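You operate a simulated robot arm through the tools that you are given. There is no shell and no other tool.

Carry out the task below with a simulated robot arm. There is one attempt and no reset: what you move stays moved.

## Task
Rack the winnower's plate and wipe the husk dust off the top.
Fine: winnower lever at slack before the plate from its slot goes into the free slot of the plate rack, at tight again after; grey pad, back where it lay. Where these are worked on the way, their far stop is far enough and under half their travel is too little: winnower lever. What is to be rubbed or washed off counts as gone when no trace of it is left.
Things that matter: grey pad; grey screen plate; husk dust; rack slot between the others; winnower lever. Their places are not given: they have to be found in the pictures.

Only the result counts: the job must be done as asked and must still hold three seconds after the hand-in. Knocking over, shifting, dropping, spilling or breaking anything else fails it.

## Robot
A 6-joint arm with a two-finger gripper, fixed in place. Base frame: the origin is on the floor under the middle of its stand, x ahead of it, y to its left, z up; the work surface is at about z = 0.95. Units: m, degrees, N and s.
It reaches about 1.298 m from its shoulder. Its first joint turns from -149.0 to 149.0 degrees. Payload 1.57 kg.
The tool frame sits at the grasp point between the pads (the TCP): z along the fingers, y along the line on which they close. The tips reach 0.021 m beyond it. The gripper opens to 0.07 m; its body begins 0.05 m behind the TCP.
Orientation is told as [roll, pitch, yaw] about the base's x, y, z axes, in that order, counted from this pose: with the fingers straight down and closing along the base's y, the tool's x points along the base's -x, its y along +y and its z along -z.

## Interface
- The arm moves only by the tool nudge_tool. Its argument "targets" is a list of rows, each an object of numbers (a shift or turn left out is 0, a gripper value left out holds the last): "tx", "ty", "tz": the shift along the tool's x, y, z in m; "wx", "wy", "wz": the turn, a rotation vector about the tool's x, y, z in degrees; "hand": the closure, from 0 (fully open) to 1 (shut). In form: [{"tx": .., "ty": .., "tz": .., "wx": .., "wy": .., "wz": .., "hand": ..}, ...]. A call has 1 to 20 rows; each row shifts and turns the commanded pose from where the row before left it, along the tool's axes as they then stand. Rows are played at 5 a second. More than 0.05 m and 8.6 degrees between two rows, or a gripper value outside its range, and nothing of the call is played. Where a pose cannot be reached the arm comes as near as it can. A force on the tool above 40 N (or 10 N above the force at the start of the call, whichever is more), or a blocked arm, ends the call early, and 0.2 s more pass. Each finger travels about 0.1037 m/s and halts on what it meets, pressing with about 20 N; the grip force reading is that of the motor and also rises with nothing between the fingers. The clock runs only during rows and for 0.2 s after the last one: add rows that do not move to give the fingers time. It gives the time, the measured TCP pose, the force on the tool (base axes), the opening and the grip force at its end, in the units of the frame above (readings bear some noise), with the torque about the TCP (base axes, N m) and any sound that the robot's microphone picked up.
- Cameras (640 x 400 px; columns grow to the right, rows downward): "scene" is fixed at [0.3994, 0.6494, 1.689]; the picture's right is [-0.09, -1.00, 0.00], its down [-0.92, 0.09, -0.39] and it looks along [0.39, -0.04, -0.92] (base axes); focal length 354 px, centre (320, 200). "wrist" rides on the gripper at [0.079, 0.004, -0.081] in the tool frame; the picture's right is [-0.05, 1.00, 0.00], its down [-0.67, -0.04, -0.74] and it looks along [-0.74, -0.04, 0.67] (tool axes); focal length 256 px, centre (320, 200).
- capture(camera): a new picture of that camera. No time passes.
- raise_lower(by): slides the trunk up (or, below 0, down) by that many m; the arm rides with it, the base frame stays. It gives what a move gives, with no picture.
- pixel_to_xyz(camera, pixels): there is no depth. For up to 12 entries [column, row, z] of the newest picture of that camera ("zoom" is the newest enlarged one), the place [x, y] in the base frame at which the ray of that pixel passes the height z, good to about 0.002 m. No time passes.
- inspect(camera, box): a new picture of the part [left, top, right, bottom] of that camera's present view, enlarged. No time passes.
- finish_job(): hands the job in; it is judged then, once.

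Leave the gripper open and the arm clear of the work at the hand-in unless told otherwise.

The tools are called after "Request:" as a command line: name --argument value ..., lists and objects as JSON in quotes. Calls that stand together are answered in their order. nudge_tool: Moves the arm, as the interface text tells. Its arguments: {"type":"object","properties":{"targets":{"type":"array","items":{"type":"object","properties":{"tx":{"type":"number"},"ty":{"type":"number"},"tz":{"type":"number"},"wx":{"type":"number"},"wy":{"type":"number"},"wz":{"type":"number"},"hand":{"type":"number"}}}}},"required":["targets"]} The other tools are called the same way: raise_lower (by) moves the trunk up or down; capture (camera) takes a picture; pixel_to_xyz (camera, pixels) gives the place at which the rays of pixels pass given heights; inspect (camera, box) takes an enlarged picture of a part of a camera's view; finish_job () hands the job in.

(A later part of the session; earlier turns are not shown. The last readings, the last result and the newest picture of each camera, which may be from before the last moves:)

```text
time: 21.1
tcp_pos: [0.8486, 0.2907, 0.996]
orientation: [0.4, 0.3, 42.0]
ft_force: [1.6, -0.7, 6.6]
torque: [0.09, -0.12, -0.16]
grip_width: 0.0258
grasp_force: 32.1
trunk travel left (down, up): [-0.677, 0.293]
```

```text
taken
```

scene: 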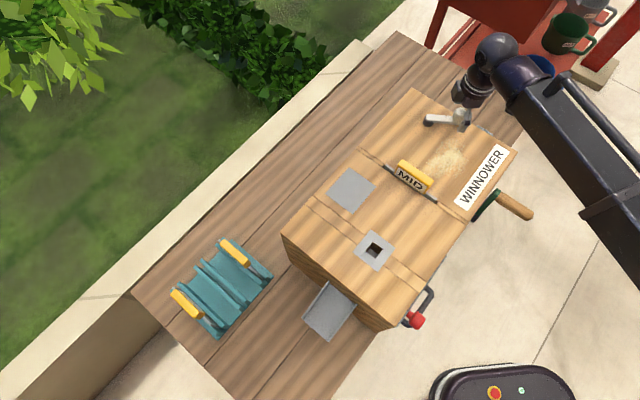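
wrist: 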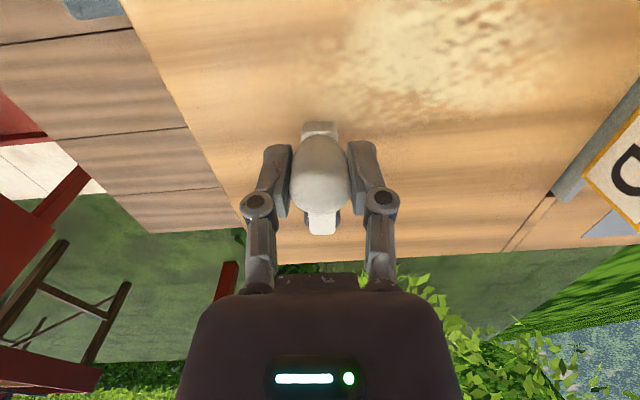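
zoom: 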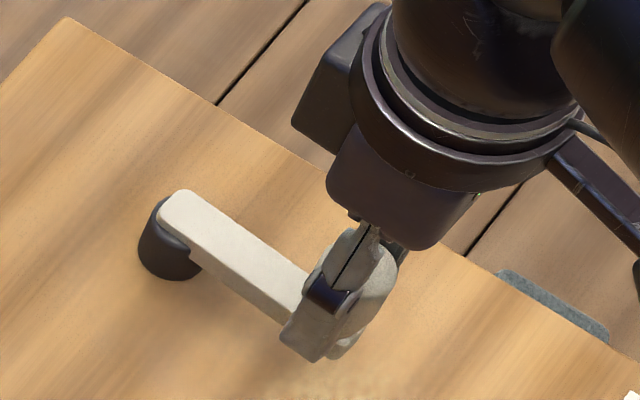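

It moves smoothly with low forces, and the lever has turned about 38° so far. I'll continue clockwise until the stop.

Request:
nudge_tool --targets '[{"tx": -0.0003, "ty": 0.0056, "wz": 5}, {"tx": -0.0003, "ty": 0.0056, "wz": 5}, {"tx": -0.0003, "ty": 0.0056, "wz": 5}, {"tx": -0.0003, "ty": 0.0056, "wz": 5}, {"tx": -0.0003, "ty": 0.0056, "wz": 5}, {"tx": -0.0003, "ty": 0.0056, "wz": 5}, {}]'

Request:
inspect --camera "scene" --box '[405, 85, 495, 145]'

```text
time: 22.8
tcp_pos: [0.839, 0.313, 0.9969]
orientation: [-0.8, 0.4, 11.6]
ft_force: [5.5, -14.9, 2.8]
torque: [-0.49, -0.08, -0.05]
grip_width: 0.0256
grasp_force: 31.6
trunk travel left (down, up): [-0.677, 0.293]
stopped in row 7: the force on the tool passed its limit at 41 N (the readings are from after the stop); the commanded pose is now the measured one
```

```text
6.67 times, centred on (450, 115) of scene
```

zoom: 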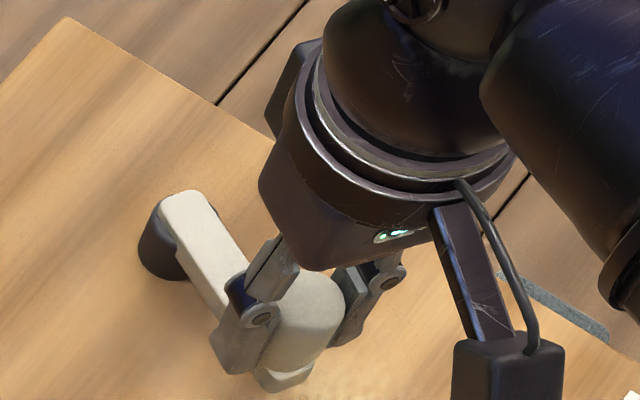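

At 41 N the lever met its far stop, after about 60° of travel. I'll open the fingers and check that the lever stays there.

Request:
nudge_tool --targets '[{"hand": 0.6}, {"hand": 0}, {"hand": 0}, {"hand": 0}]'

Request:
raise_lower --by 0.11

Request:
capture --camera "wrist"

Request:
inspect --camera "scene" --box '[405, 85, 495, 145]'

```text
time: 23.8
tcp_pos: [0.8369, 0.3162, 0.9958]
orientation: [-0.3, 0.4, 11.8]
ft_force: [-0.6, 0.2, 0.0]
torque: [0.0, -0.03, 0.0]
grip_width: 0.0699
grasp_force: 0.1
trunk travel left (down, up): [-0.677, 0.293]
```

```text
time: 25.2
tcp_pos: [0.8392, 0.3174, 1.1054]
orientation: [-0.4, 0.4, 11.8]
ft_force: [0.3, 0.4, 0.6]
torque: [-0.01, 0.0, 0.01]
grip_width: 0.0702
grasp_force: 0.0
trunk travel left (down, up): [-0.787, 0.183]
```

```text
taken
```

wrist: 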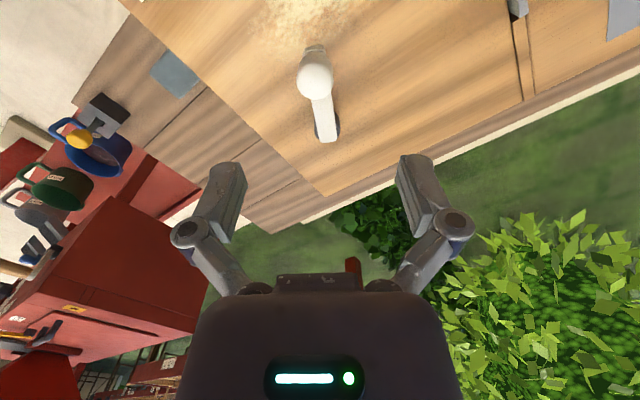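

```text
6.67 times, centred on (450, 115) of scene
```

zoom: 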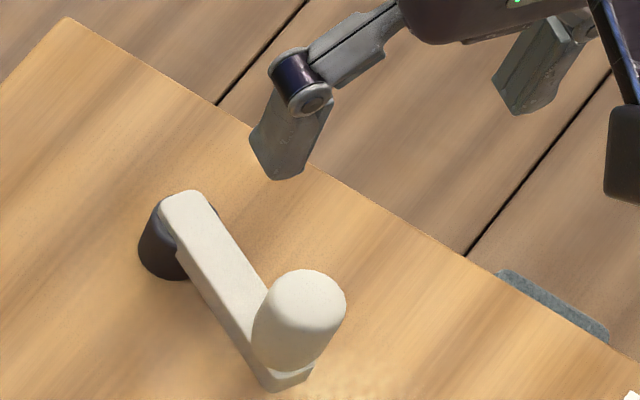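

The lever stays at slack. I'll remove the slight tilt, turn to yaw 45° and move over toward the plate handle for a close view.

Request:
nudge_tool --targets '[{"wx": -0.4, "wy": -0.4}, {"wz": -6.64}, {"wz": -6.64}, {"wz": -6.64}, {"wz": -6.64}, {"wz": -6.64}, {"tx": 0.01875, "ty": 0.0339}, {"tx": 0.01875, "ty": 0.0339}, {"tx": 0.01875, "ty": 0.0339}, {"tx": 0.01875, "ty": 0.0339}, {}]'

Request:
capture --camera "wrist"

Request:
inspect --camera "wrist" --box '[250, 20, 410, 140]'

Request:
inspect --camera "scene" --box '[370, 140, 460, 210]'

```text
time: 27.6
tcp_pos: [0.6909, 0.3576, 1.1061]
orientation: [0.0, 0.1, 45.0]
ft_force: [0.0, -0.3, -1.0]
torque: [-0.01, 0.06, 0.01]
grip_width: 0.07
grasp_force: 0.0
trunk travel left (down, up): [-0.787, 0.183]
```

```text
taken
```

wrist: 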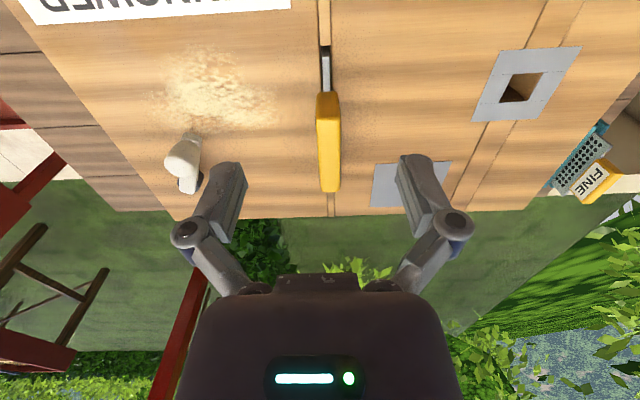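

```text
3.33 times, centred on (330, 80) of wrist
```

zoom: 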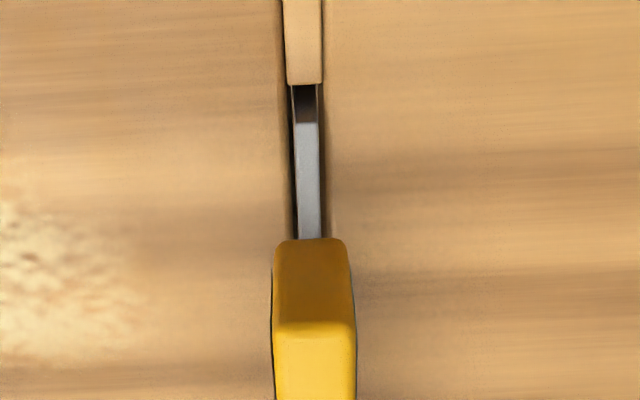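

```text
5.71 times, centred on (415, 175) of scene
```

zoom: 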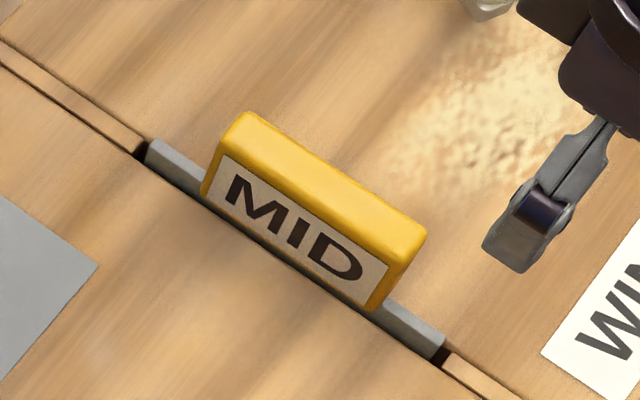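

The handle is clearly visible from both cameras. I'll triangulate its two top ends and the plate's visible grey ends.

Request:
pixel_to_xyz --camera "wrist" --pixels '[[328.2, 117.5, 0.99], [328.2, 117.5, 1.0], [328.2, 117.5, 1.01], [331, 191, 0.99], [331, 191, 1.0], [331, 191, 1.01], [324.5, 46, 0.95], [324.5, 57, 0.955], [316.2, 117.5, 1.0], [340.5, 117.5, 1.0]]'

Request:
pixel_to_xyz --camera "scene" --pixels '[[430.75, 183.75, 0.99], [430.75, 183.75, 1.0], [430.75, 183.75, 1.01], [400, 163.3, 0.99], [400, 163.3, 1.0], [400, 163.3, 1.01], [386.5, 166.5, 0.955], [436, 200, 0.955]]'

```text
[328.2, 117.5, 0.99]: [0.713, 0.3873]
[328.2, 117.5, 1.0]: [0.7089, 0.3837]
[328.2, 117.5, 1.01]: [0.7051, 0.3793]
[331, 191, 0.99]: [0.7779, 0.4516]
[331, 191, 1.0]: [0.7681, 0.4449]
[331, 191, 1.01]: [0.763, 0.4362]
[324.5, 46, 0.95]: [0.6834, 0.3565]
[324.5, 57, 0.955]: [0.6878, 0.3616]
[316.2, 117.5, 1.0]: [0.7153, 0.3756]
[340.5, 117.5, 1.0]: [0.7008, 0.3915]
```

```text
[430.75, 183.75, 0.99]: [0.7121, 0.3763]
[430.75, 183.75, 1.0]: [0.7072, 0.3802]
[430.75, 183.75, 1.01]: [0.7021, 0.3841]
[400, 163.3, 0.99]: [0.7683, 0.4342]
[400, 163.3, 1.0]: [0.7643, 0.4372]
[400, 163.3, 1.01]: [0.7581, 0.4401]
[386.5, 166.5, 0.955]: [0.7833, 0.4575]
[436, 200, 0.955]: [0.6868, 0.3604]
```

The handle's top is at z of about 1.005, centred at (0.7355, 0.4105), roughly 0.08 long and 0.0215 thick, along 45°. I'll move over it and lower so the fingers straddle it.

Request:
nudge_tool --targets '[{"tx": -0.03447, "ty": 0.00294}, {"tx": -0.03447, "ty": 0.00294}, {}, {}]'

Request:
capture --camera "wrist"

Request:
raise_lower --by -0.08

Request:
capture --camera "wrist"

```text
time: 28.6
tcp_pos: [0.7343, 0.413, 1.1055]
orientation: [0.0, 0.0, 45.1]
ft_force: [-0.2, -0.3, 0.5]
torque: [0.01, -0.02, 0.01]
grip_width: 0.0701
grasp_force: 0.1
trunk travel left (down, up): [-0.787, 0.183]
```

```text
taken
```

wrist: 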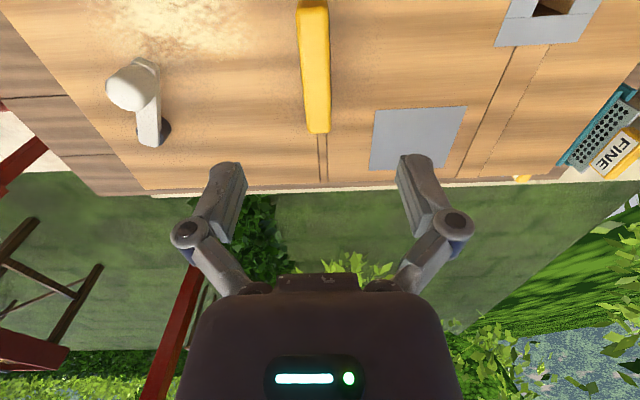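

```text
time: 29.8
tcp_pos: [0.7343, 0.4118, 1.0255]
orientation: [0.0, -0.1, 45.0]
ft_force: [0.3, -0.1, -0.2]
torque: [0.02, 0.02, -0.01]
grip_width: 0.0699
grasp_force: 0.1
trunk travel left (down, up): [-0.707, 0.263]
```

```text
taken
```

wrist: 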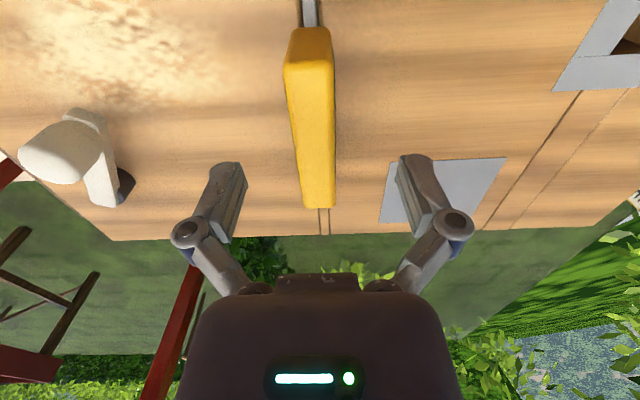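

Request:
pixel_to_xyz --camera "wrist" --pixels '[[309, 72, 1.005], [319, 207, 1.005], [287, 72, 1.005], [333, 68, 1.005], [301, 205, 1.005], [336, 205, 1.005]]'

Request:
inspect --camera "wrist" --box '[240, 0, 400, 230]'

```text
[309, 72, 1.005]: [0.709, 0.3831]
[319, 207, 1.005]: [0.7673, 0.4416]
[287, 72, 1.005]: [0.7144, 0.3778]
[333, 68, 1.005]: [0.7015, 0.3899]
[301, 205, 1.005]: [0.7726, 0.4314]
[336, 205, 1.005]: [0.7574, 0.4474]
```

```text
1.74 times, centred on (320, 115) of wrist
```

zoom: 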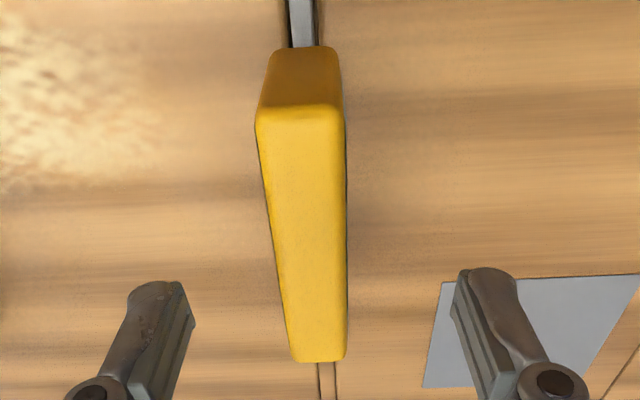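

The handle is centred to within 2 mm. I'll shift slightly, lower to z of about 0.986, and close on the handle.

Request:
nudge_tool --targets '[{"tx": -0.002, "ty": -0.0022}, {}]'

Request:
raise_lower --by -0.04

Request:
nudge_tool --targets '[{"hand": 0.5}, {"hand": 1}, {"hand": 1}, {"hand": 1}, {"hand": 1}, {"hand": 1}]'

Request:
capture --camera "wrist"

```text
time: 30.4
tcp_pos: [0.7372, 0.4125, 1.0257]
orientation: [0.0, 0.0, 45.0]
ft_force: [0.3, -0.3, -0.4]
torque: [0.0, -0.03, 0.01]
grip_width: 0.0702
grasp_force: 0.1
trunk travel left (down, up): [-0.707, 0.263]
```

```text
time: 31.2
tcp_pos: [0.7378, 0.4124, 0.9862]
orientation: [-0.1, 0.0, 45.0]
ft_force: [-0.6, -0.5, -0.2]
torque: [-0.02, -0.04, 0.03]
grip_width: 0.0698
grasp_force: 0.0
trunk travel left (down, up): [-0.667, 0.303]
```

```text
time: 32.6
tcp_pos: [0.7366, 0.4113, 0.9865]
orientation: [0.0, 0.0, 45.0]
ft_force: [0.5, 0.1, 5.4]
torque: [-0.03, 0.02, -0.01]
grip_width: 0.0195
grasp_force: 19.9
trunk travel left (down, up): [-0.667, 0.303]
```

```text
taken
```

wrist: 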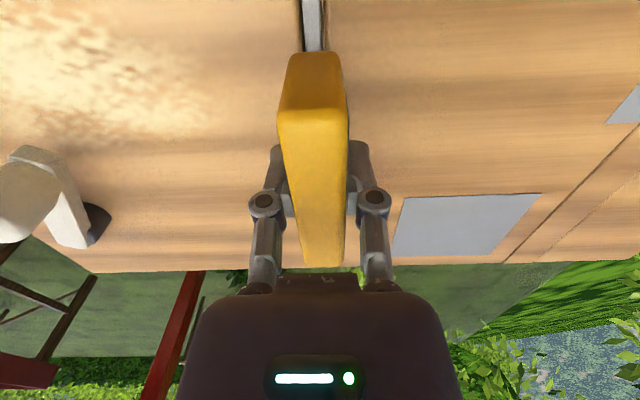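

The handle is held at 0.0195 m. I'll lift a little with the trunk and check that the plate comes free.

Request:
raise_lower --by 0.04

Request:
capture --camera "wrist"

```text
time: 33.4
tcp_pos: [0.7387, 0.4136, 1.0258]
orientation: [-0.1, 0.1, 45.0]
ft_force: [0.0, 0.6, -1.8]
torque: [-0.02, 0.01, 0.03]
grip_width: 0.0196
grasp_force: 19.8
trunk travel left (down, up): [-0.707, 0.263]
```

```text
taken
```

wrist: 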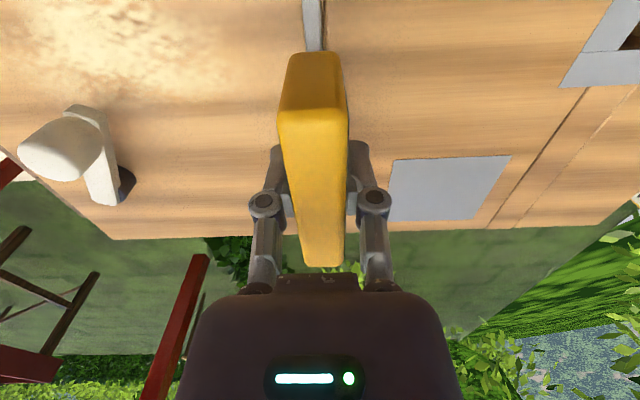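

The plate came up with the hand, with only about 2 N of load. I'll lift further to clear the winnower.

Request:
raise_lower --by 0.2

Request:
capture --camera "wrist"

Request:
capture --camera "scene"

```text
time: 35.6
tcp_pos: [0.7384, 0.4125, 1.2269]
orientation: [0.0, 0.1, 45.0]
ft_force: [-0.6, -0.3, -2.1]
torque: [-0.01, 0.01, 0.0]
grip_width: 0.0197
grasp_force: 19.8
trunk travel left (down, up): [-0.907, 0.063]
```

```text
taken
```

wrist: 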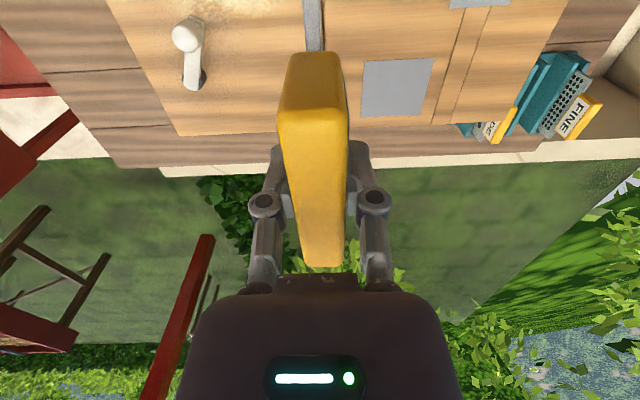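

```text
taken
```

scene: 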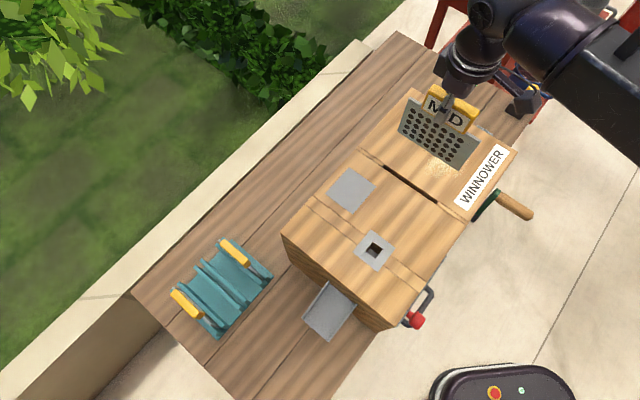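

The plate is out of its slot. I'll zoom in on the held plate to see its size below the handle.

Request:
inspect --camera "scene" --box '[380, 70, 500, 180]'

```text
3.64 times, centred on (440, 125) of scene
```

zoom: 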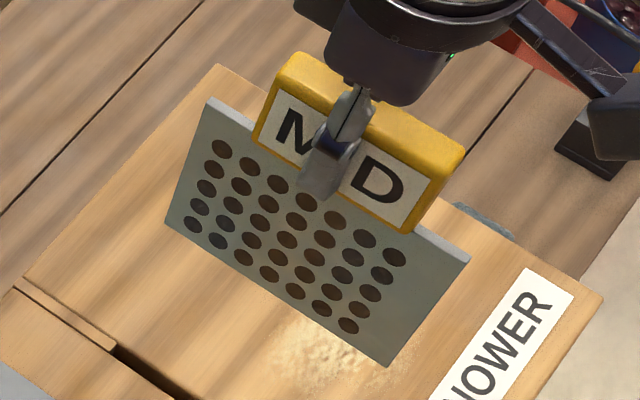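

Request:
pixel_to_xyz --camera "scene" --pixels '[[458.7, 170.3, 1.1], [458.7, 170.3, 1.12], [458.7, 170.3, 1.14], [480.7, 141.5, 1.18], [480.7, 141.5, 1.2], [480.7, 141.5, 1.22], [397.4, 131, 1.1], [397.4, 131, 1.12], [397.4, 131, 1.14], [409.8, 97.5, 1.18], [409.8, 97.5, 1.2]]'

```text
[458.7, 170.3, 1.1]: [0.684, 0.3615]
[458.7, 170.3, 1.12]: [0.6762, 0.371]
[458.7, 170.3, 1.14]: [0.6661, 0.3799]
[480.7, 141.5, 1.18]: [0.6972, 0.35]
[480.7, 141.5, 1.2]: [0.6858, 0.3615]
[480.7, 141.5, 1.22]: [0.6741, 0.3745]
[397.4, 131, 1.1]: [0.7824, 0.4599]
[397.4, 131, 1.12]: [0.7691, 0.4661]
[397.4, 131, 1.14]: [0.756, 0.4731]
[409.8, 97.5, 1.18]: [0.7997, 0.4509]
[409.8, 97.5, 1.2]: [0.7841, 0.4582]
```

The plate reaches about 0.132 m below the TCP. I'll carry it high toward the rack, stopping short of it so the wrist camera can see the free slot.

Request:
nudge_tool --targets '[{"tx": -0.00365, "ty": 0.0451, "hand": 1}, {"tx": -0.00365, "ty": 0.0451}, {"tx": -0.00365, "ty": 0.0451}, {"tx": -0.00365, "ty": 0.0451}, {"tx": -0.00365, "ty": 0.0451}, {"tx": -0.00365, "ty": 0.0451}, {"tx": -0.00365, "ty": 0.0451}, {"tx": -0.00365, "ty": 0.0451}, {"tx": -0.00365, "ty": 0.0451}, {"tx": -0.00365, "ty": 0.0451}, {}]'

Request:
capture --camera "wrist"

Request:
capture --camera "scene"

```text
time: 38.0
tcp_pos: [0.4452, 0.7555, 1.2258]
orientation: [0.0, -0.1, 44.9]
ft_force: [-0.2, -0.9, -2.2]
torque: [0.05, -0.05, 0.0]
grip_width: 0.0198
grasp_force: 19.5
out of reach, approached as far as the arm can: row 6
trunk travel left (down, up): [-0.907, 0.063]
```

```text
taken
```

wrist: 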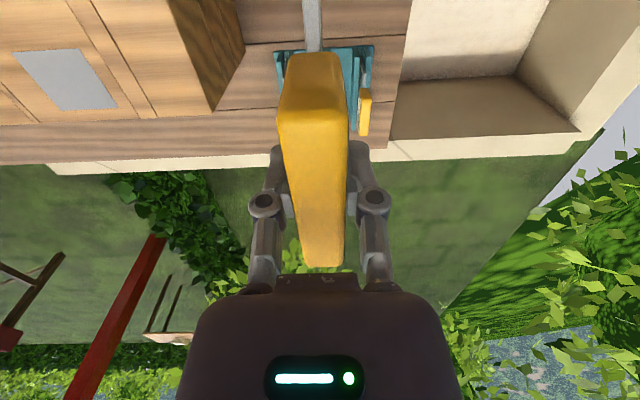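

```text
taken
```

scene: 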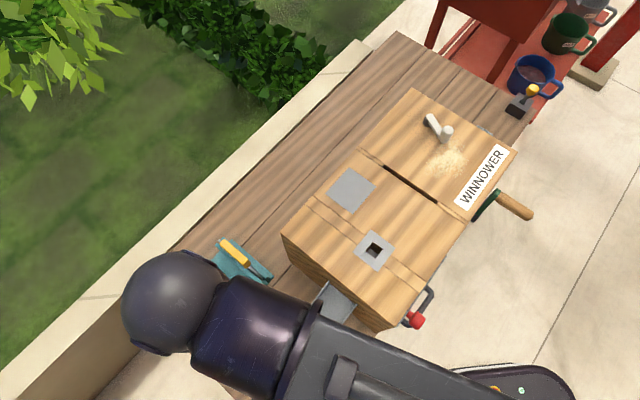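

The held handle hides the slot. I'll shift sideways toward the winnower to see the rack past the plate.

Request:
nudge_tool --targets '[{"ty": -0.04}, {"ty": -0.04}, {"ty": -0.04}, {}, {}]'

Request:
capture --camera "wrist"

Request:
inspect --camera "wrist" --box '[330, 20, 490, 150]'

Request:
inspect --camera "scene" --box '[160, 230, 290, 340]'

```text
time: 39.2
tcp_pos: [0.5316, 0.6702, 1.2258]
orientation: [-0.1, 0.0, 45.0]
ft_force: [0.0, -0.5, -2.1]
torque: [0.01, -0.03, 0.02]
grip_width: 0.0197
grasp_force: 20.0
out of reach, approached as far as the arm can: row 3
trunk travel left (down, up): [-0.907, 0.063]
```

```text
taken
```

wrist: 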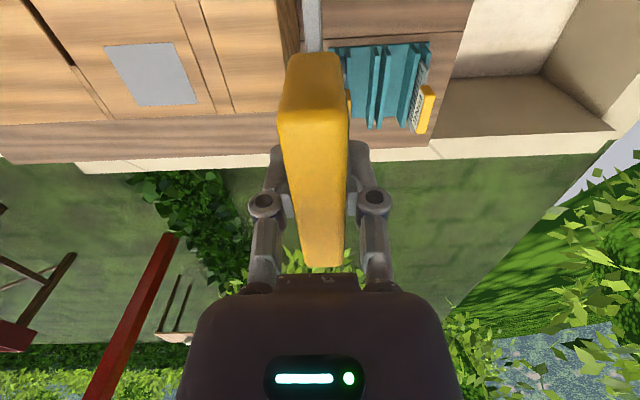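

```text
3.08 times, centred on (410, 85) of wrist
```

zoom: 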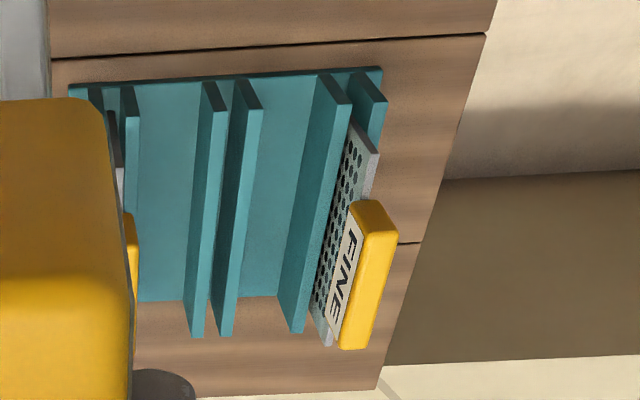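

```text
3.64 times, centred on (225, 285) of scene
```

zoom: 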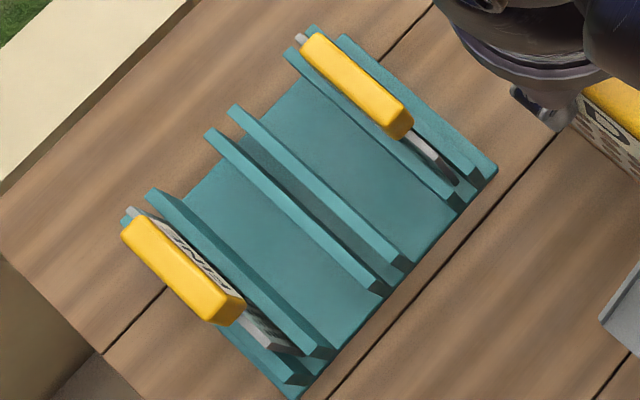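

Now both middle fins and the gap are visible. I'll get the fin tops' positions from the scene zoom and from the wrist view to fix the slot centre line and height.

Request:
pixel_to_xyz --camera "zoom" --pixels '[[406, 266, 0.75], [406, 266, 0.77], [406, 266, 0.79], [234, 107, 0.75], [234, 107, 0.77], [234, 107, 0.79], [381, 294, 0.75], [381, 294, 0.77], [381, 294, 0.79], [211, 131, 0.75], [211, 131, 0.77], [211, 131, 0.79]]'

Request:
pixel_to_xyz --camera "wrist" --pixels '[[377.7, 56, 0.75], [377.7, 56, 0.77], [377.7, 56, 0.79], [370, 129.2, 0.75], [370, 129.2, 0.77], [370, 129.2, 0.79], [388, 55, 0.75], [388, 55, 0.77], [388, 55, 0.79], [379.3, 128.9, 0.75], [379.3, 128.9, 0.77], [379.3, 128.9, 0.79]]'

```text
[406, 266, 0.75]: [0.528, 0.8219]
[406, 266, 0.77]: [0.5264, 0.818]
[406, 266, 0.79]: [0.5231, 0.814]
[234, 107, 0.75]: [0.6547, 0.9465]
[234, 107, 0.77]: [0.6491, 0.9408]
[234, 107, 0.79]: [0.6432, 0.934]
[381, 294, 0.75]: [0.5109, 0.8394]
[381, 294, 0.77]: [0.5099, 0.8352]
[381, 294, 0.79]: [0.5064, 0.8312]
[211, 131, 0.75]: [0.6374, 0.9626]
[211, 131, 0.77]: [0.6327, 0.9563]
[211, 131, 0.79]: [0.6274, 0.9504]
```

```text
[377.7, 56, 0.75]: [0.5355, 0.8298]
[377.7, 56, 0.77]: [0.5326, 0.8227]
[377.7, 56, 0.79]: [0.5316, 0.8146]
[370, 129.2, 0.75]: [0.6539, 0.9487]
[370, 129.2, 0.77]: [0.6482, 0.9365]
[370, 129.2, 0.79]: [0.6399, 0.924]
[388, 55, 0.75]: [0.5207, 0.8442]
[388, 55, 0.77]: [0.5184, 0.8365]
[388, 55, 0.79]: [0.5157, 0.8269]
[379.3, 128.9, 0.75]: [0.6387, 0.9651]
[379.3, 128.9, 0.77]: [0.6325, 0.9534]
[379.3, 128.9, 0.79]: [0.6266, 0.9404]
```

The slot centre line comes out at v of about 0.2185, with fin tops near z = 0.755. I'll check the seated plates' handle heights and positions so I know how far to lower.

Request:
pixel_to_xyz --camera "zoom" --pixels '[[313, 41, 0.82], [313, 41, 0.85], [402, 120, 0.82], [402, 120, 0.85], [134, 225, 0.82], [134, 225, 0.85], [224, 308, 0.82], [224, 308, 0.85], [300, 38, 0.8], [455, 182, 0.8]]'

Request:
inspect --camera "wrist" --box '[400, 60, 450, 150]'

```text
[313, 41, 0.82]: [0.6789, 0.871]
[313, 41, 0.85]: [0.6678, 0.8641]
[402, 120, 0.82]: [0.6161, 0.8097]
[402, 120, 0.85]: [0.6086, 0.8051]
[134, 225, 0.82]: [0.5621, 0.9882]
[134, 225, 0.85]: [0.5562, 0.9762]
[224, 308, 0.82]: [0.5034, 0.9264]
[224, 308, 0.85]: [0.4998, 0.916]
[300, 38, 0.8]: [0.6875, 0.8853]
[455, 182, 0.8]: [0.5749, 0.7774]
```

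```text
4.44 times, centred on (425, 105) of wrist
```

zoom: 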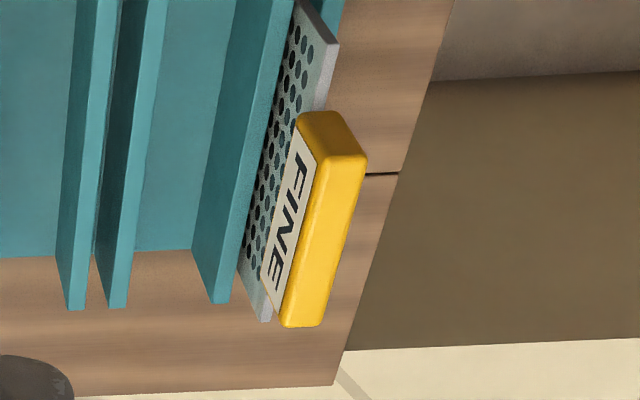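

Request:
pixel_to_xyz --camera "zoom" --pixels '[[344, 160, 0.82], [344, 160, 0.84], [344, 160, 0.86], [302, 325, 0.82], [302, 325, 0.84], [302, 325, 0.86], [333, 42, 0.78], [333, 42, 0.8], [333, 42, 0.82]]'

```text
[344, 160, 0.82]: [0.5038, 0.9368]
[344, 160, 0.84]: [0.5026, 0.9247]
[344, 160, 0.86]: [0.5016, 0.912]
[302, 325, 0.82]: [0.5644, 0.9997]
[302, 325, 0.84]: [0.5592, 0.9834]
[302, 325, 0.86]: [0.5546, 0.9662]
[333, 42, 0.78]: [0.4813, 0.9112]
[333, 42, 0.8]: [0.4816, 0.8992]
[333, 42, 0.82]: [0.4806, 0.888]
```

Seated plates have handle tops at z of about 0.85, centred at u = 1.042. So the slot target is about (0.5827, 0.8910), with a final TCP height of about 0.831. I'll move above the slot, staying high.

Request:
nudge_tool --targets '[{"tx": -0.03846, "ty": 0.024}, {"tx": -0.03846, "ty": 0.024}, {"tx": -0.03846, "ty": 0.024}, {"tx": -0.03846, "ty": 0.024}, {"tx": -0.03846, "ty": 0.024}, {}, {}]'

Request:
capture --camera "wrist"

Request:
capture --camera "scene"

```text
time: 40.8
tcp_pos: [0.578, 0.8966, 1.2245]
orientation: [0.1, 0.1, 44.9]
ft_force: [-0.5, 0.7, -2.5]
torque: [0.0, 0.04, 0.04]
grip_width: 0.02
grasp_force: 19.9
trunk travel left (down, up): [-0.907, 0.063]
```

```text
taken
```

wrist: 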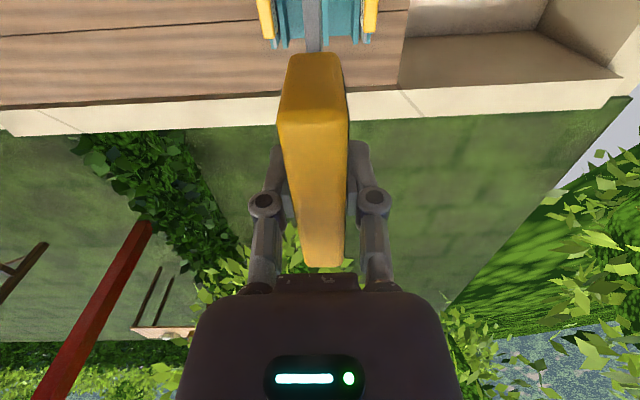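

```text
taken
```

scene: 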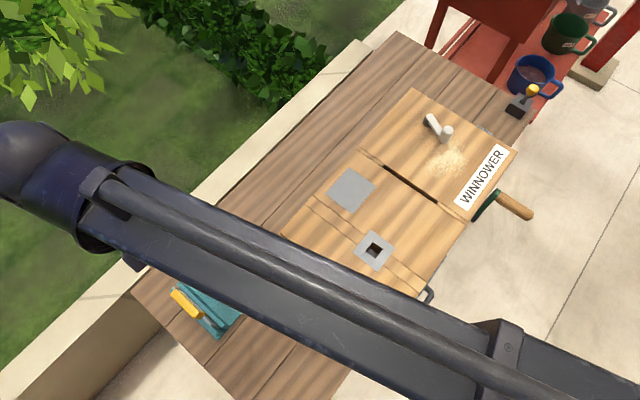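

I'm about 7 mm off in the slot's cross direction. First I'll check against the two neighbouring handles visible at the top of the wrist view.

Request:
inspect --camera "wrist" --box '[240, 0, 400, 100]'

Request:
nudge_tool --targets '[{"tx": 0.0006, "ty": -0.0073}, {}, {}]'

Request:
inspect --camera "wrist" --box '[240, 0, 400, 100]'

```text
4.00 times, centred on (320, 50) of wrist
```

zoom: 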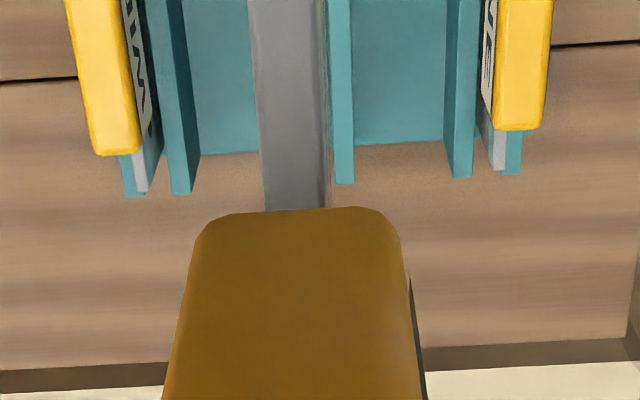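

```text
time: 41.6
tcp_pos: [0.5843, 0.89, 1.2249]
orientation: [0.0, 0.1, 45.0]
ft_force: [0.4, 1.1, -2.7]
torque: [-0.04, 0.01, 0.0]
grip_width: 0.0198
grasp_force: 19.5
trunk travel left (down, up): [-0.907, 0.063]
```

```text
4.00 times, centred on (320, 50) of wrist
```

zoom: 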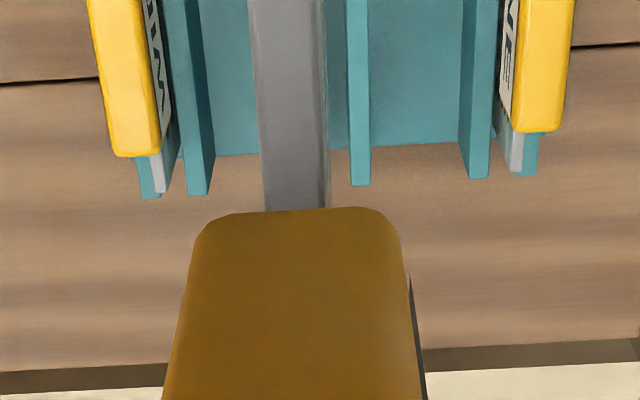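

Request:
pixel_to_xyz --camera "zoom" --pixels '[[360, 184, 0.755], [349, 184, 0.755], [371, 184, 0.755], [137, 154, 0.85], [537, 131, 0.85], [198, 194, 0.755], [480, 177, 0.755]]'

Request:
inspect --camera "scene" --box '[140, 230, 300, 340]'

```text
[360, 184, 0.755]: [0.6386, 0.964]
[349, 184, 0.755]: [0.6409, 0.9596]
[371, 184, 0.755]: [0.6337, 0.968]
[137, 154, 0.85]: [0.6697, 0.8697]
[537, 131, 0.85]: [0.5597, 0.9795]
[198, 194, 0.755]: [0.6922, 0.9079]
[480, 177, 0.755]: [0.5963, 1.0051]
```

```text
3.64 times, centred on (220, 285) of scene
```

zoom: 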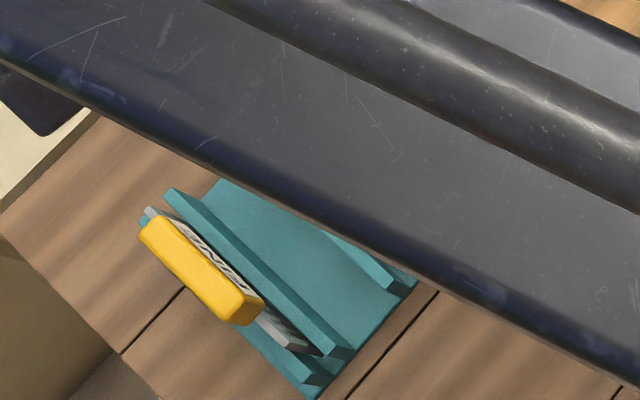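

The mid-line between the neighbours and fins gives v of about 0.2187, while the TCP reads 0.2162. I'll also check where the forearm will run relative to the winnower once lowered.

Request:
pixel_to_xyz --camera "scene" --pixels '[[110, 190, 1.405], [300, 270, 1.405], [500, 350, 1.405], [300, 205, 1.44], [300, 320, 1.38], [200, 300, 1.37], [400, 385, 1.37], [420, 295, 0.95]]'

Request:
nudge_tool --targets '[{"ty": 0.002}, {}, {}]'

Request:
capture --camera "scene"

```text
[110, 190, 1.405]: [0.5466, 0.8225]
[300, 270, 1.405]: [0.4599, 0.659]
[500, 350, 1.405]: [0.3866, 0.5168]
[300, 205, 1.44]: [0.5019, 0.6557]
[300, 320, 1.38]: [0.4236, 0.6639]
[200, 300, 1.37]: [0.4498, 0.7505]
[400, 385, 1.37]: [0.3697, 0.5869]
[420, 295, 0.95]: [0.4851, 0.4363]
```

```text
time: 42.4
tcp_pos: [0.5816, 0.8901, 1.2263]
orientation: [0.0, 0.1, 44.9]
ft_force: [-0.3, -0.1, -1.4]
torque: [0.01, 0.03, 0.01]
grip_width: 0.0197
grasp_force: 20.3
trunk travel left (down, up): [-0.907, 0.063]
```

```text
taken
```

scene: 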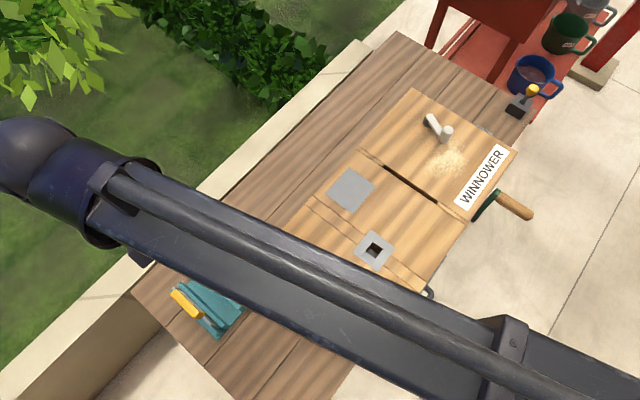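

The forearm's line runs just outside the winnower's end, so lowering is clear. TCP v is now about 0.218. I'll lower in stages.

Request:
raise_lower --by -0.2

Request:
capture --camera "scene"

Request:
capture --camera "wrist"

```text
time: 44.5
tcp_pos: [0.5817, 0.8891, 1.0264]
orientation: [0.0, 0.0, 45.1]
ft_force: [-0.7, 0.1, -1.7]
torque: [0.0, -0.03, 0.03]
grip_width: 0.0195
grasp_force: 20.0
trunk travel left (down, up): [-0.707, 0.263]
```

```text
taken
```

scene: 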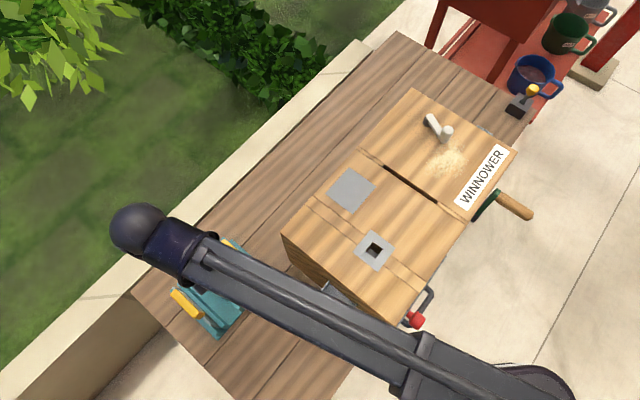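

```text
taken
```

wrist: 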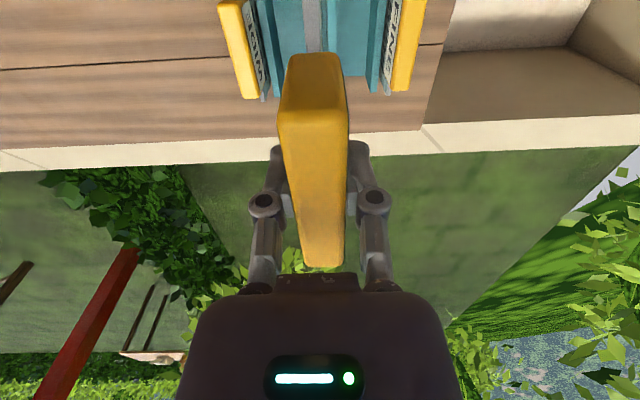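

Request:
inspect --camera "wrist" --box '[210, 0, 430, 110]'

Request:
pixel_to_xyz --camera "scene" --pixels '[[300, 310, 1.2], [380, 348, 1.2], [430, 365, 1.2], [385, 322, 1.23], [360, 375, 1.17], [415, 320, 0.92], [430, 290, 0.92]]'

```text
2.91 times, centred on (320, 55) of wrist
```

zoom: 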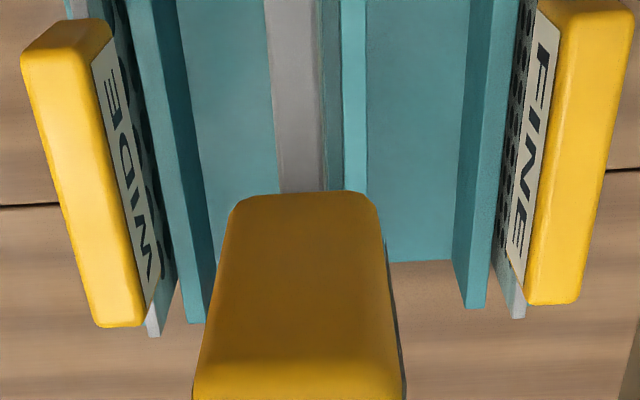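

```text
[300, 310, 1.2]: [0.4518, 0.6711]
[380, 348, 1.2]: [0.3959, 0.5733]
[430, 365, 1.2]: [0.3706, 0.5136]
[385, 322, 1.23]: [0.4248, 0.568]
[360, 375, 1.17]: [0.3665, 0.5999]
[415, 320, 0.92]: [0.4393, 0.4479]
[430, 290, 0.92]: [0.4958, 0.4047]
```

Request:
pixel_to_xyz --camera "zoom" --pixels '[[343, 60, 0.755], [366, 60, 0.755], [343, 150, 0.755], [366, 150, 0.755], [265, 20, 0.999], [320, 20, 0.999], [118, 326, 0.85], [555, 303, 0.85], [190, 322, 0.755], [476, 306, 0.755]]'

```text
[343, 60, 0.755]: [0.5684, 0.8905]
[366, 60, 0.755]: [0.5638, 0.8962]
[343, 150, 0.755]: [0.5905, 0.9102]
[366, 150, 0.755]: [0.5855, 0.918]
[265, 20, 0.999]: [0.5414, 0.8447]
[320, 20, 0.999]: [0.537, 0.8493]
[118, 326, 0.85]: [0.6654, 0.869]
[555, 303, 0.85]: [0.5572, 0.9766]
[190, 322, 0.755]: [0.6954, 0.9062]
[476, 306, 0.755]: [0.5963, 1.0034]
```

The plate's centre reads v = 0.2177 against a slot centre of about 0.219. I'll add a 1 mm correction and lower until the plate's bottom is just above the fin tops.

Request:
nudge_tool --targets '[{"ty": 0.001}, {}]'

Request:
raise_lower --by -0.12

Request:
capture --camera "scene"

Request:
inspect --camera "wrist" --box '[180, 0, 460, 180]'

```text
time: 45.1
tcp_pos: [0.5811, 0.8896, 1.0263]
orientation: [0.0, 0.1, 44.9]
ft_force: [-0.3, 0.2, -1.9]
torque: [-0.03, 0.02, -0.01]
grip_width: 0.0197
grasp_force: 19.7
trunk travel left (down, up): [-0.707, 0.263]
```

```text
time: 46.6
tcp_pos: [0.5817, 0.8909, 0.9053]
orientation: [0.1, 0.0, 45.0]
ft_force: [-0.1, 0.8, -2.9]
torque: [0.01, -0.01, 0.02]
grip_width: 0.0198
grasp_force: 19.9
trunk travel left (down, up): [-0.587, 0.383]
```

```text
taken
```

scene: 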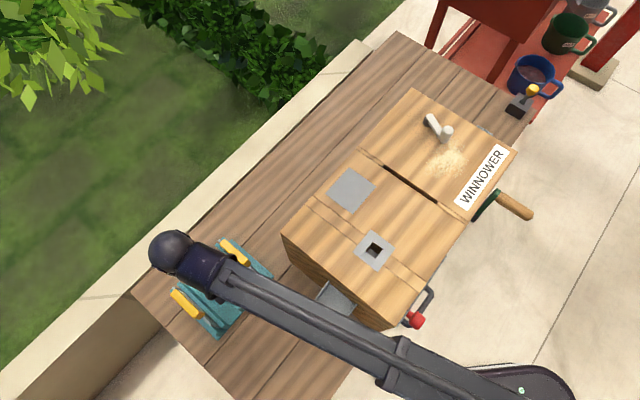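

```text
2.22 times, centred on (320, 90) of wrist
```

zoom: 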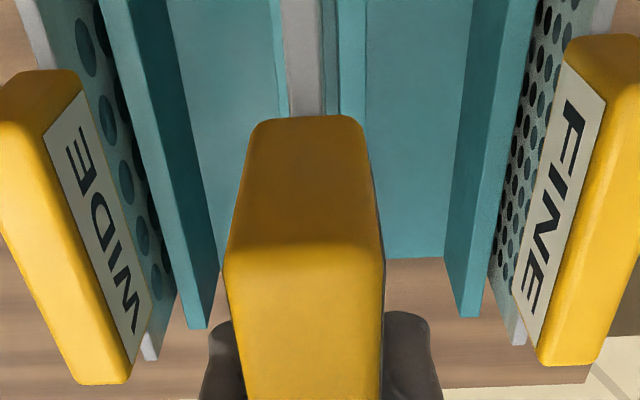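

Request:
pixel_to_xyz --camera "zoom" --pixels '[[272, 30, 0.755], [339, 30, 0.755], [366, 30, 0.755], [284, 30, 0.878], [322, 30, 0.878], [284, 90, 0.878], [324, 90, 0.878], [339, 90, 0.755], [366, 90, 0.755]]'

```text
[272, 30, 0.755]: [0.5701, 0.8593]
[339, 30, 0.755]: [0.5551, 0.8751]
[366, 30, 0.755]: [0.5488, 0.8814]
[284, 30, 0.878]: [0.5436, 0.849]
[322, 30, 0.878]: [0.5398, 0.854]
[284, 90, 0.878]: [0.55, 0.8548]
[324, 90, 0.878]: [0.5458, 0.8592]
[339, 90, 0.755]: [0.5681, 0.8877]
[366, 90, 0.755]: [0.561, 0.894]
```

Fins sit at v = 0.2045–0.2135 and 0.226–0.235, and the plate at about 0.216–0.222. I'll add one more mm and lower past the fin tops in small steps, watching the force.

Request:
nudge_tool --targets '[{"ty": 0.001}, {}]'

Request:
raise_lower --by -0.025

```text
time: 47.2
tcp_pos: [0.5818, 0.8902, 0.9057]
orientation: [0.0, 0.1, 45.0]
ft_force: [0.1, 0.1, -1.7]
torque: [-0.01, -0.03, 0.02]
grip_width: 0.0198
grasp_force: 20.3
trunk travel left (down, up): [-0.587, 0.383]
```

```text
time: 48.0
tcp_pos: [0.5807, 0.8905, 0.8797]
orientation: [0.0, -0.1, 44.9]
ft_force: [0.1, 0.7, -2.6]
torque: [0.02, 0.0, 0.0]
grip_width: 0.0199
grasp_force: 20.5
trunk travel left (down, up): [-0.562, 0.408]
```

There's no contact at z = 0.880, with the bottom now about level with or below the fin tops. I'll continue down.

Request:
raise_lower --by -0.025

Request:
inspect --camera "wrist" --box '[180, 0, 460, 180]'

```text
time: 48.7
tcp_pos: [0.5795, 0.8901, 0.8564]
orientation: [-0.1, 0.0, 45.0]
ft_force: [-0.1, 0.9, -2.3]
torque: [0.0, -0.02, -0.03]
grip_width: 0.0199
grasp_force: 20.0
trunk travel left (down, up): [-0.537, 0.433]
```

```text
2.22 times, centred on (320, 90) of wrist
```

zoom: 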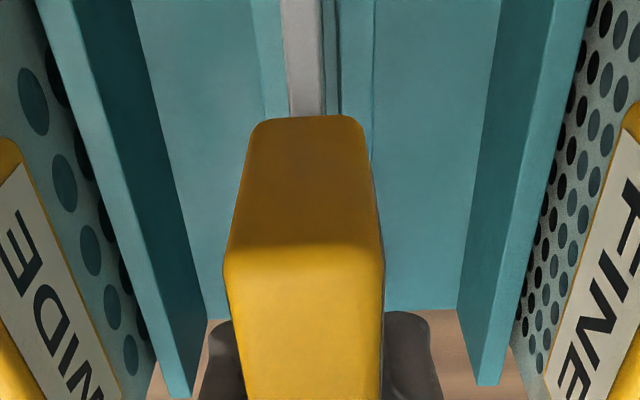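

The plate is between the two middle fins. I'll keep lowering until it seats, in small steps.

Request:
raise_lower --by -0.015

Request:
raise_lower --by -0.005

```text
time: 49.3
tcp_pos: [0.5793, 0.8901, 0.8403]
orientation: [0.0, 0.0, 45.0]
ft_force: [0.1, -0.1, -1.6]
torque: [0.02, -0.01, -0.03]
grip_width: 0.0195
grasp_force: 20.5
trunk travel left (down, up): [-0.522, 0.448]
```

```text
time: 49.8
tcp_pos: [0.5796, 0.8906, 0.837]
orientation: [-0.1, 0.0, 45.0]
ft_force: [0.0, 0.0, -2.1]
torque: [0.01, 0.02, 0.03]
grip_width: 0.0197
grasp_force: 19.7
trunk travel left (down, up): [-0.517, 0.453]
```

Request:
raise_lower --by -0.004

Request:
raise_lower --by -0.003

Request:
capture --camera "wrist"

```text
time: 50.4
tcp_pos: [0.5805, 0.8907, 0.8321]
orientation: [-0.1, -0.1, 45.0]
ft_force: [-0.4, 0.6, -1.4]
torque: [0.0, 0.01, -0.02]
grip_width: 0.0195
grasp_force: 20.1
trunk travel left (down, up): [-0.513, 0.457]
```

```text
time: 50.9
tcp_pos: [0.5807, 0.8907, 0.8293]
orientation: [0.0, -0.1, 45.0]
ft_force: [0.4, 0.0, -1.9]
torque: [0.0, 0.02, 0.0]
grip_width: 0.0196
grasp_force: 20.3
trunk travel left (down, up): [-0.51, 0.46]
```

```text
taken
```

wrist: 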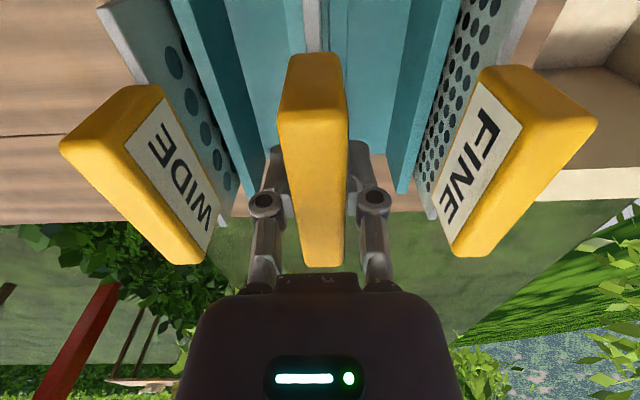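

Still no contact, but the held handle is almost level with its neighbours. I'll take a few more small steps down.

Request:
raise_lower --by -0.003

Request:
raise_lower --by -0.003

```text
time: 51.4
tcp_pos: [0.5805, 0.891, 0.8261]
orientation: [0.0, 0.0, 45.0]
ft_force: [0.7, -0.2, -2.6]
torque: [-0.01, 0.03, -0.01]
grip_width: 0.0196
grasp_force: 20.2
trunk travel left (down, up): [-0.507, 0.463]
```

```text
time: 51.9
tcp_pos: [0.5803, 0.8904, 0.8214]
orientation: [-0.1, 0.0, 45.0]
ft_force: [1.3, 0.1, -2.5]
torque: [0.06, 0.02, -0.02]
grip_width: 0.0198
grasp_force: 20.3
trunk travel left (down, up): [-0.504, 0.466]
```

Request:
raise_lower --by -0.003

Request:
raise_lower --by -0.003

Request:
capture --camera "wrist"

```text
time: 52.5
tcp_pos: [0.5807, 0.8906, 0.8183]
orientation: [0.0, 0.0, 45.0]
ft_force: [0.3, 0.3, -2.1]
torque: [-0.01, 0.04, 0.0]
grip_width: 0.0196
grasp_force: 20.4
trunk travel left (down, up): [-0.501, 0.469]
```

```text
time: 53.0
tcp_pos: [0.5813, 0.8909, 0.8183]
orientation: [0.0, -0.1, 45.0]
ft_force: [4.8, 4.9, 14.1]
torque: [0.05, -0.01, -0.03]
grip_width: 0.0198
grasp_force: 20.0
trunk travel left (down, up): [-0.498, 0.472]
```

```text
taken
```

wrist: 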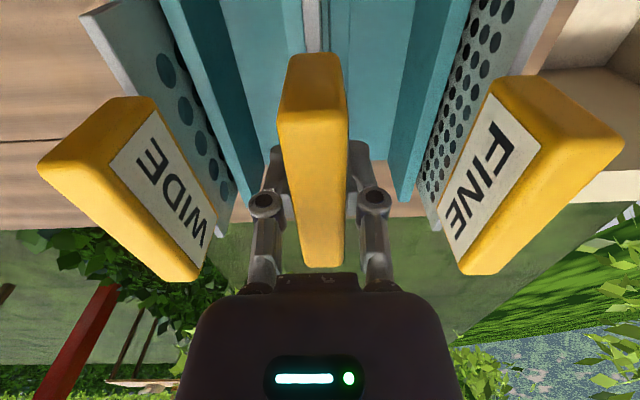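

Contact: +14 N upward at z = 0.818, so the plate is resting on something. Before releasing, I'll check that its height and position agree with the neighbours.

Request:
inspect --camera "wrist" --box '[0, 40, 640, 300]'

Request:
inspect --camera "scene" --box '[140, 210, 300, 340]'

Request:
pixel_to_xyz --camera "wrist" --pixels '[[82, 130, 0.83], [82, 130, 0.84], [82, 130, 0.85], [568, 108, 0.83], [568, 108, 0.84], [568, 108, 0.85], [313, 113, 0.83], [313, 113, 0.838], [324, 264, 0.838], [190, 268, 0.84], [478, 264, 0.84]]'

```text
1.00 times, centred on (320, 170) of wrist (not enlarged: the box is as wide or as high as the picture)
```

zoom: 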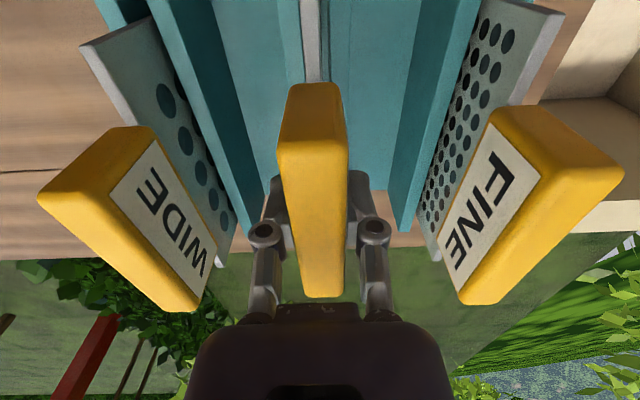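

```text
3.08 times, centred on (220, 275) of scene
```

zoom: 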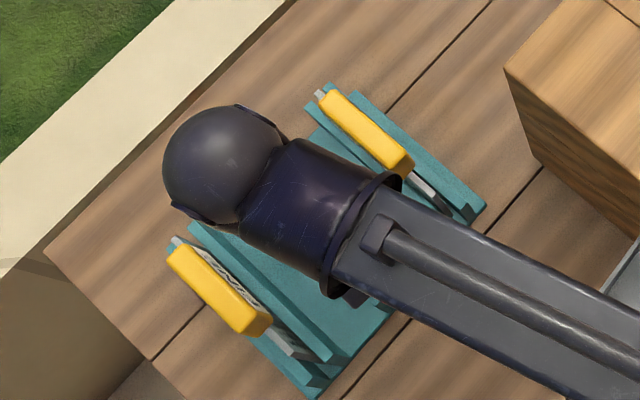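

```text
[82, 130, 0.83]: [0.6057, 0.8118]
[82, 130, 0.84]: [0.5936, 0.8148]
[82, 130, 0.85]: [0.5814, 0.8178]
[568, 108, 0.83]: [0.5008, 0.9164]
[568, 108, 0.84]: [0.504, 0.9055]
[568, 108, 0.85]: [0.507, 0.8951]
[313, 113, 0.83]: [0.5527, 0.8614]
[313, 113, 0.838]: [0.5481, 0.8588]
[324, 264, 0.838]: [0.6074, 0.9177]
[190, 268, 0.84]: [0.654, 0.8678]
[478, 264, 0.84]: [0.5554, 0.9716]
```

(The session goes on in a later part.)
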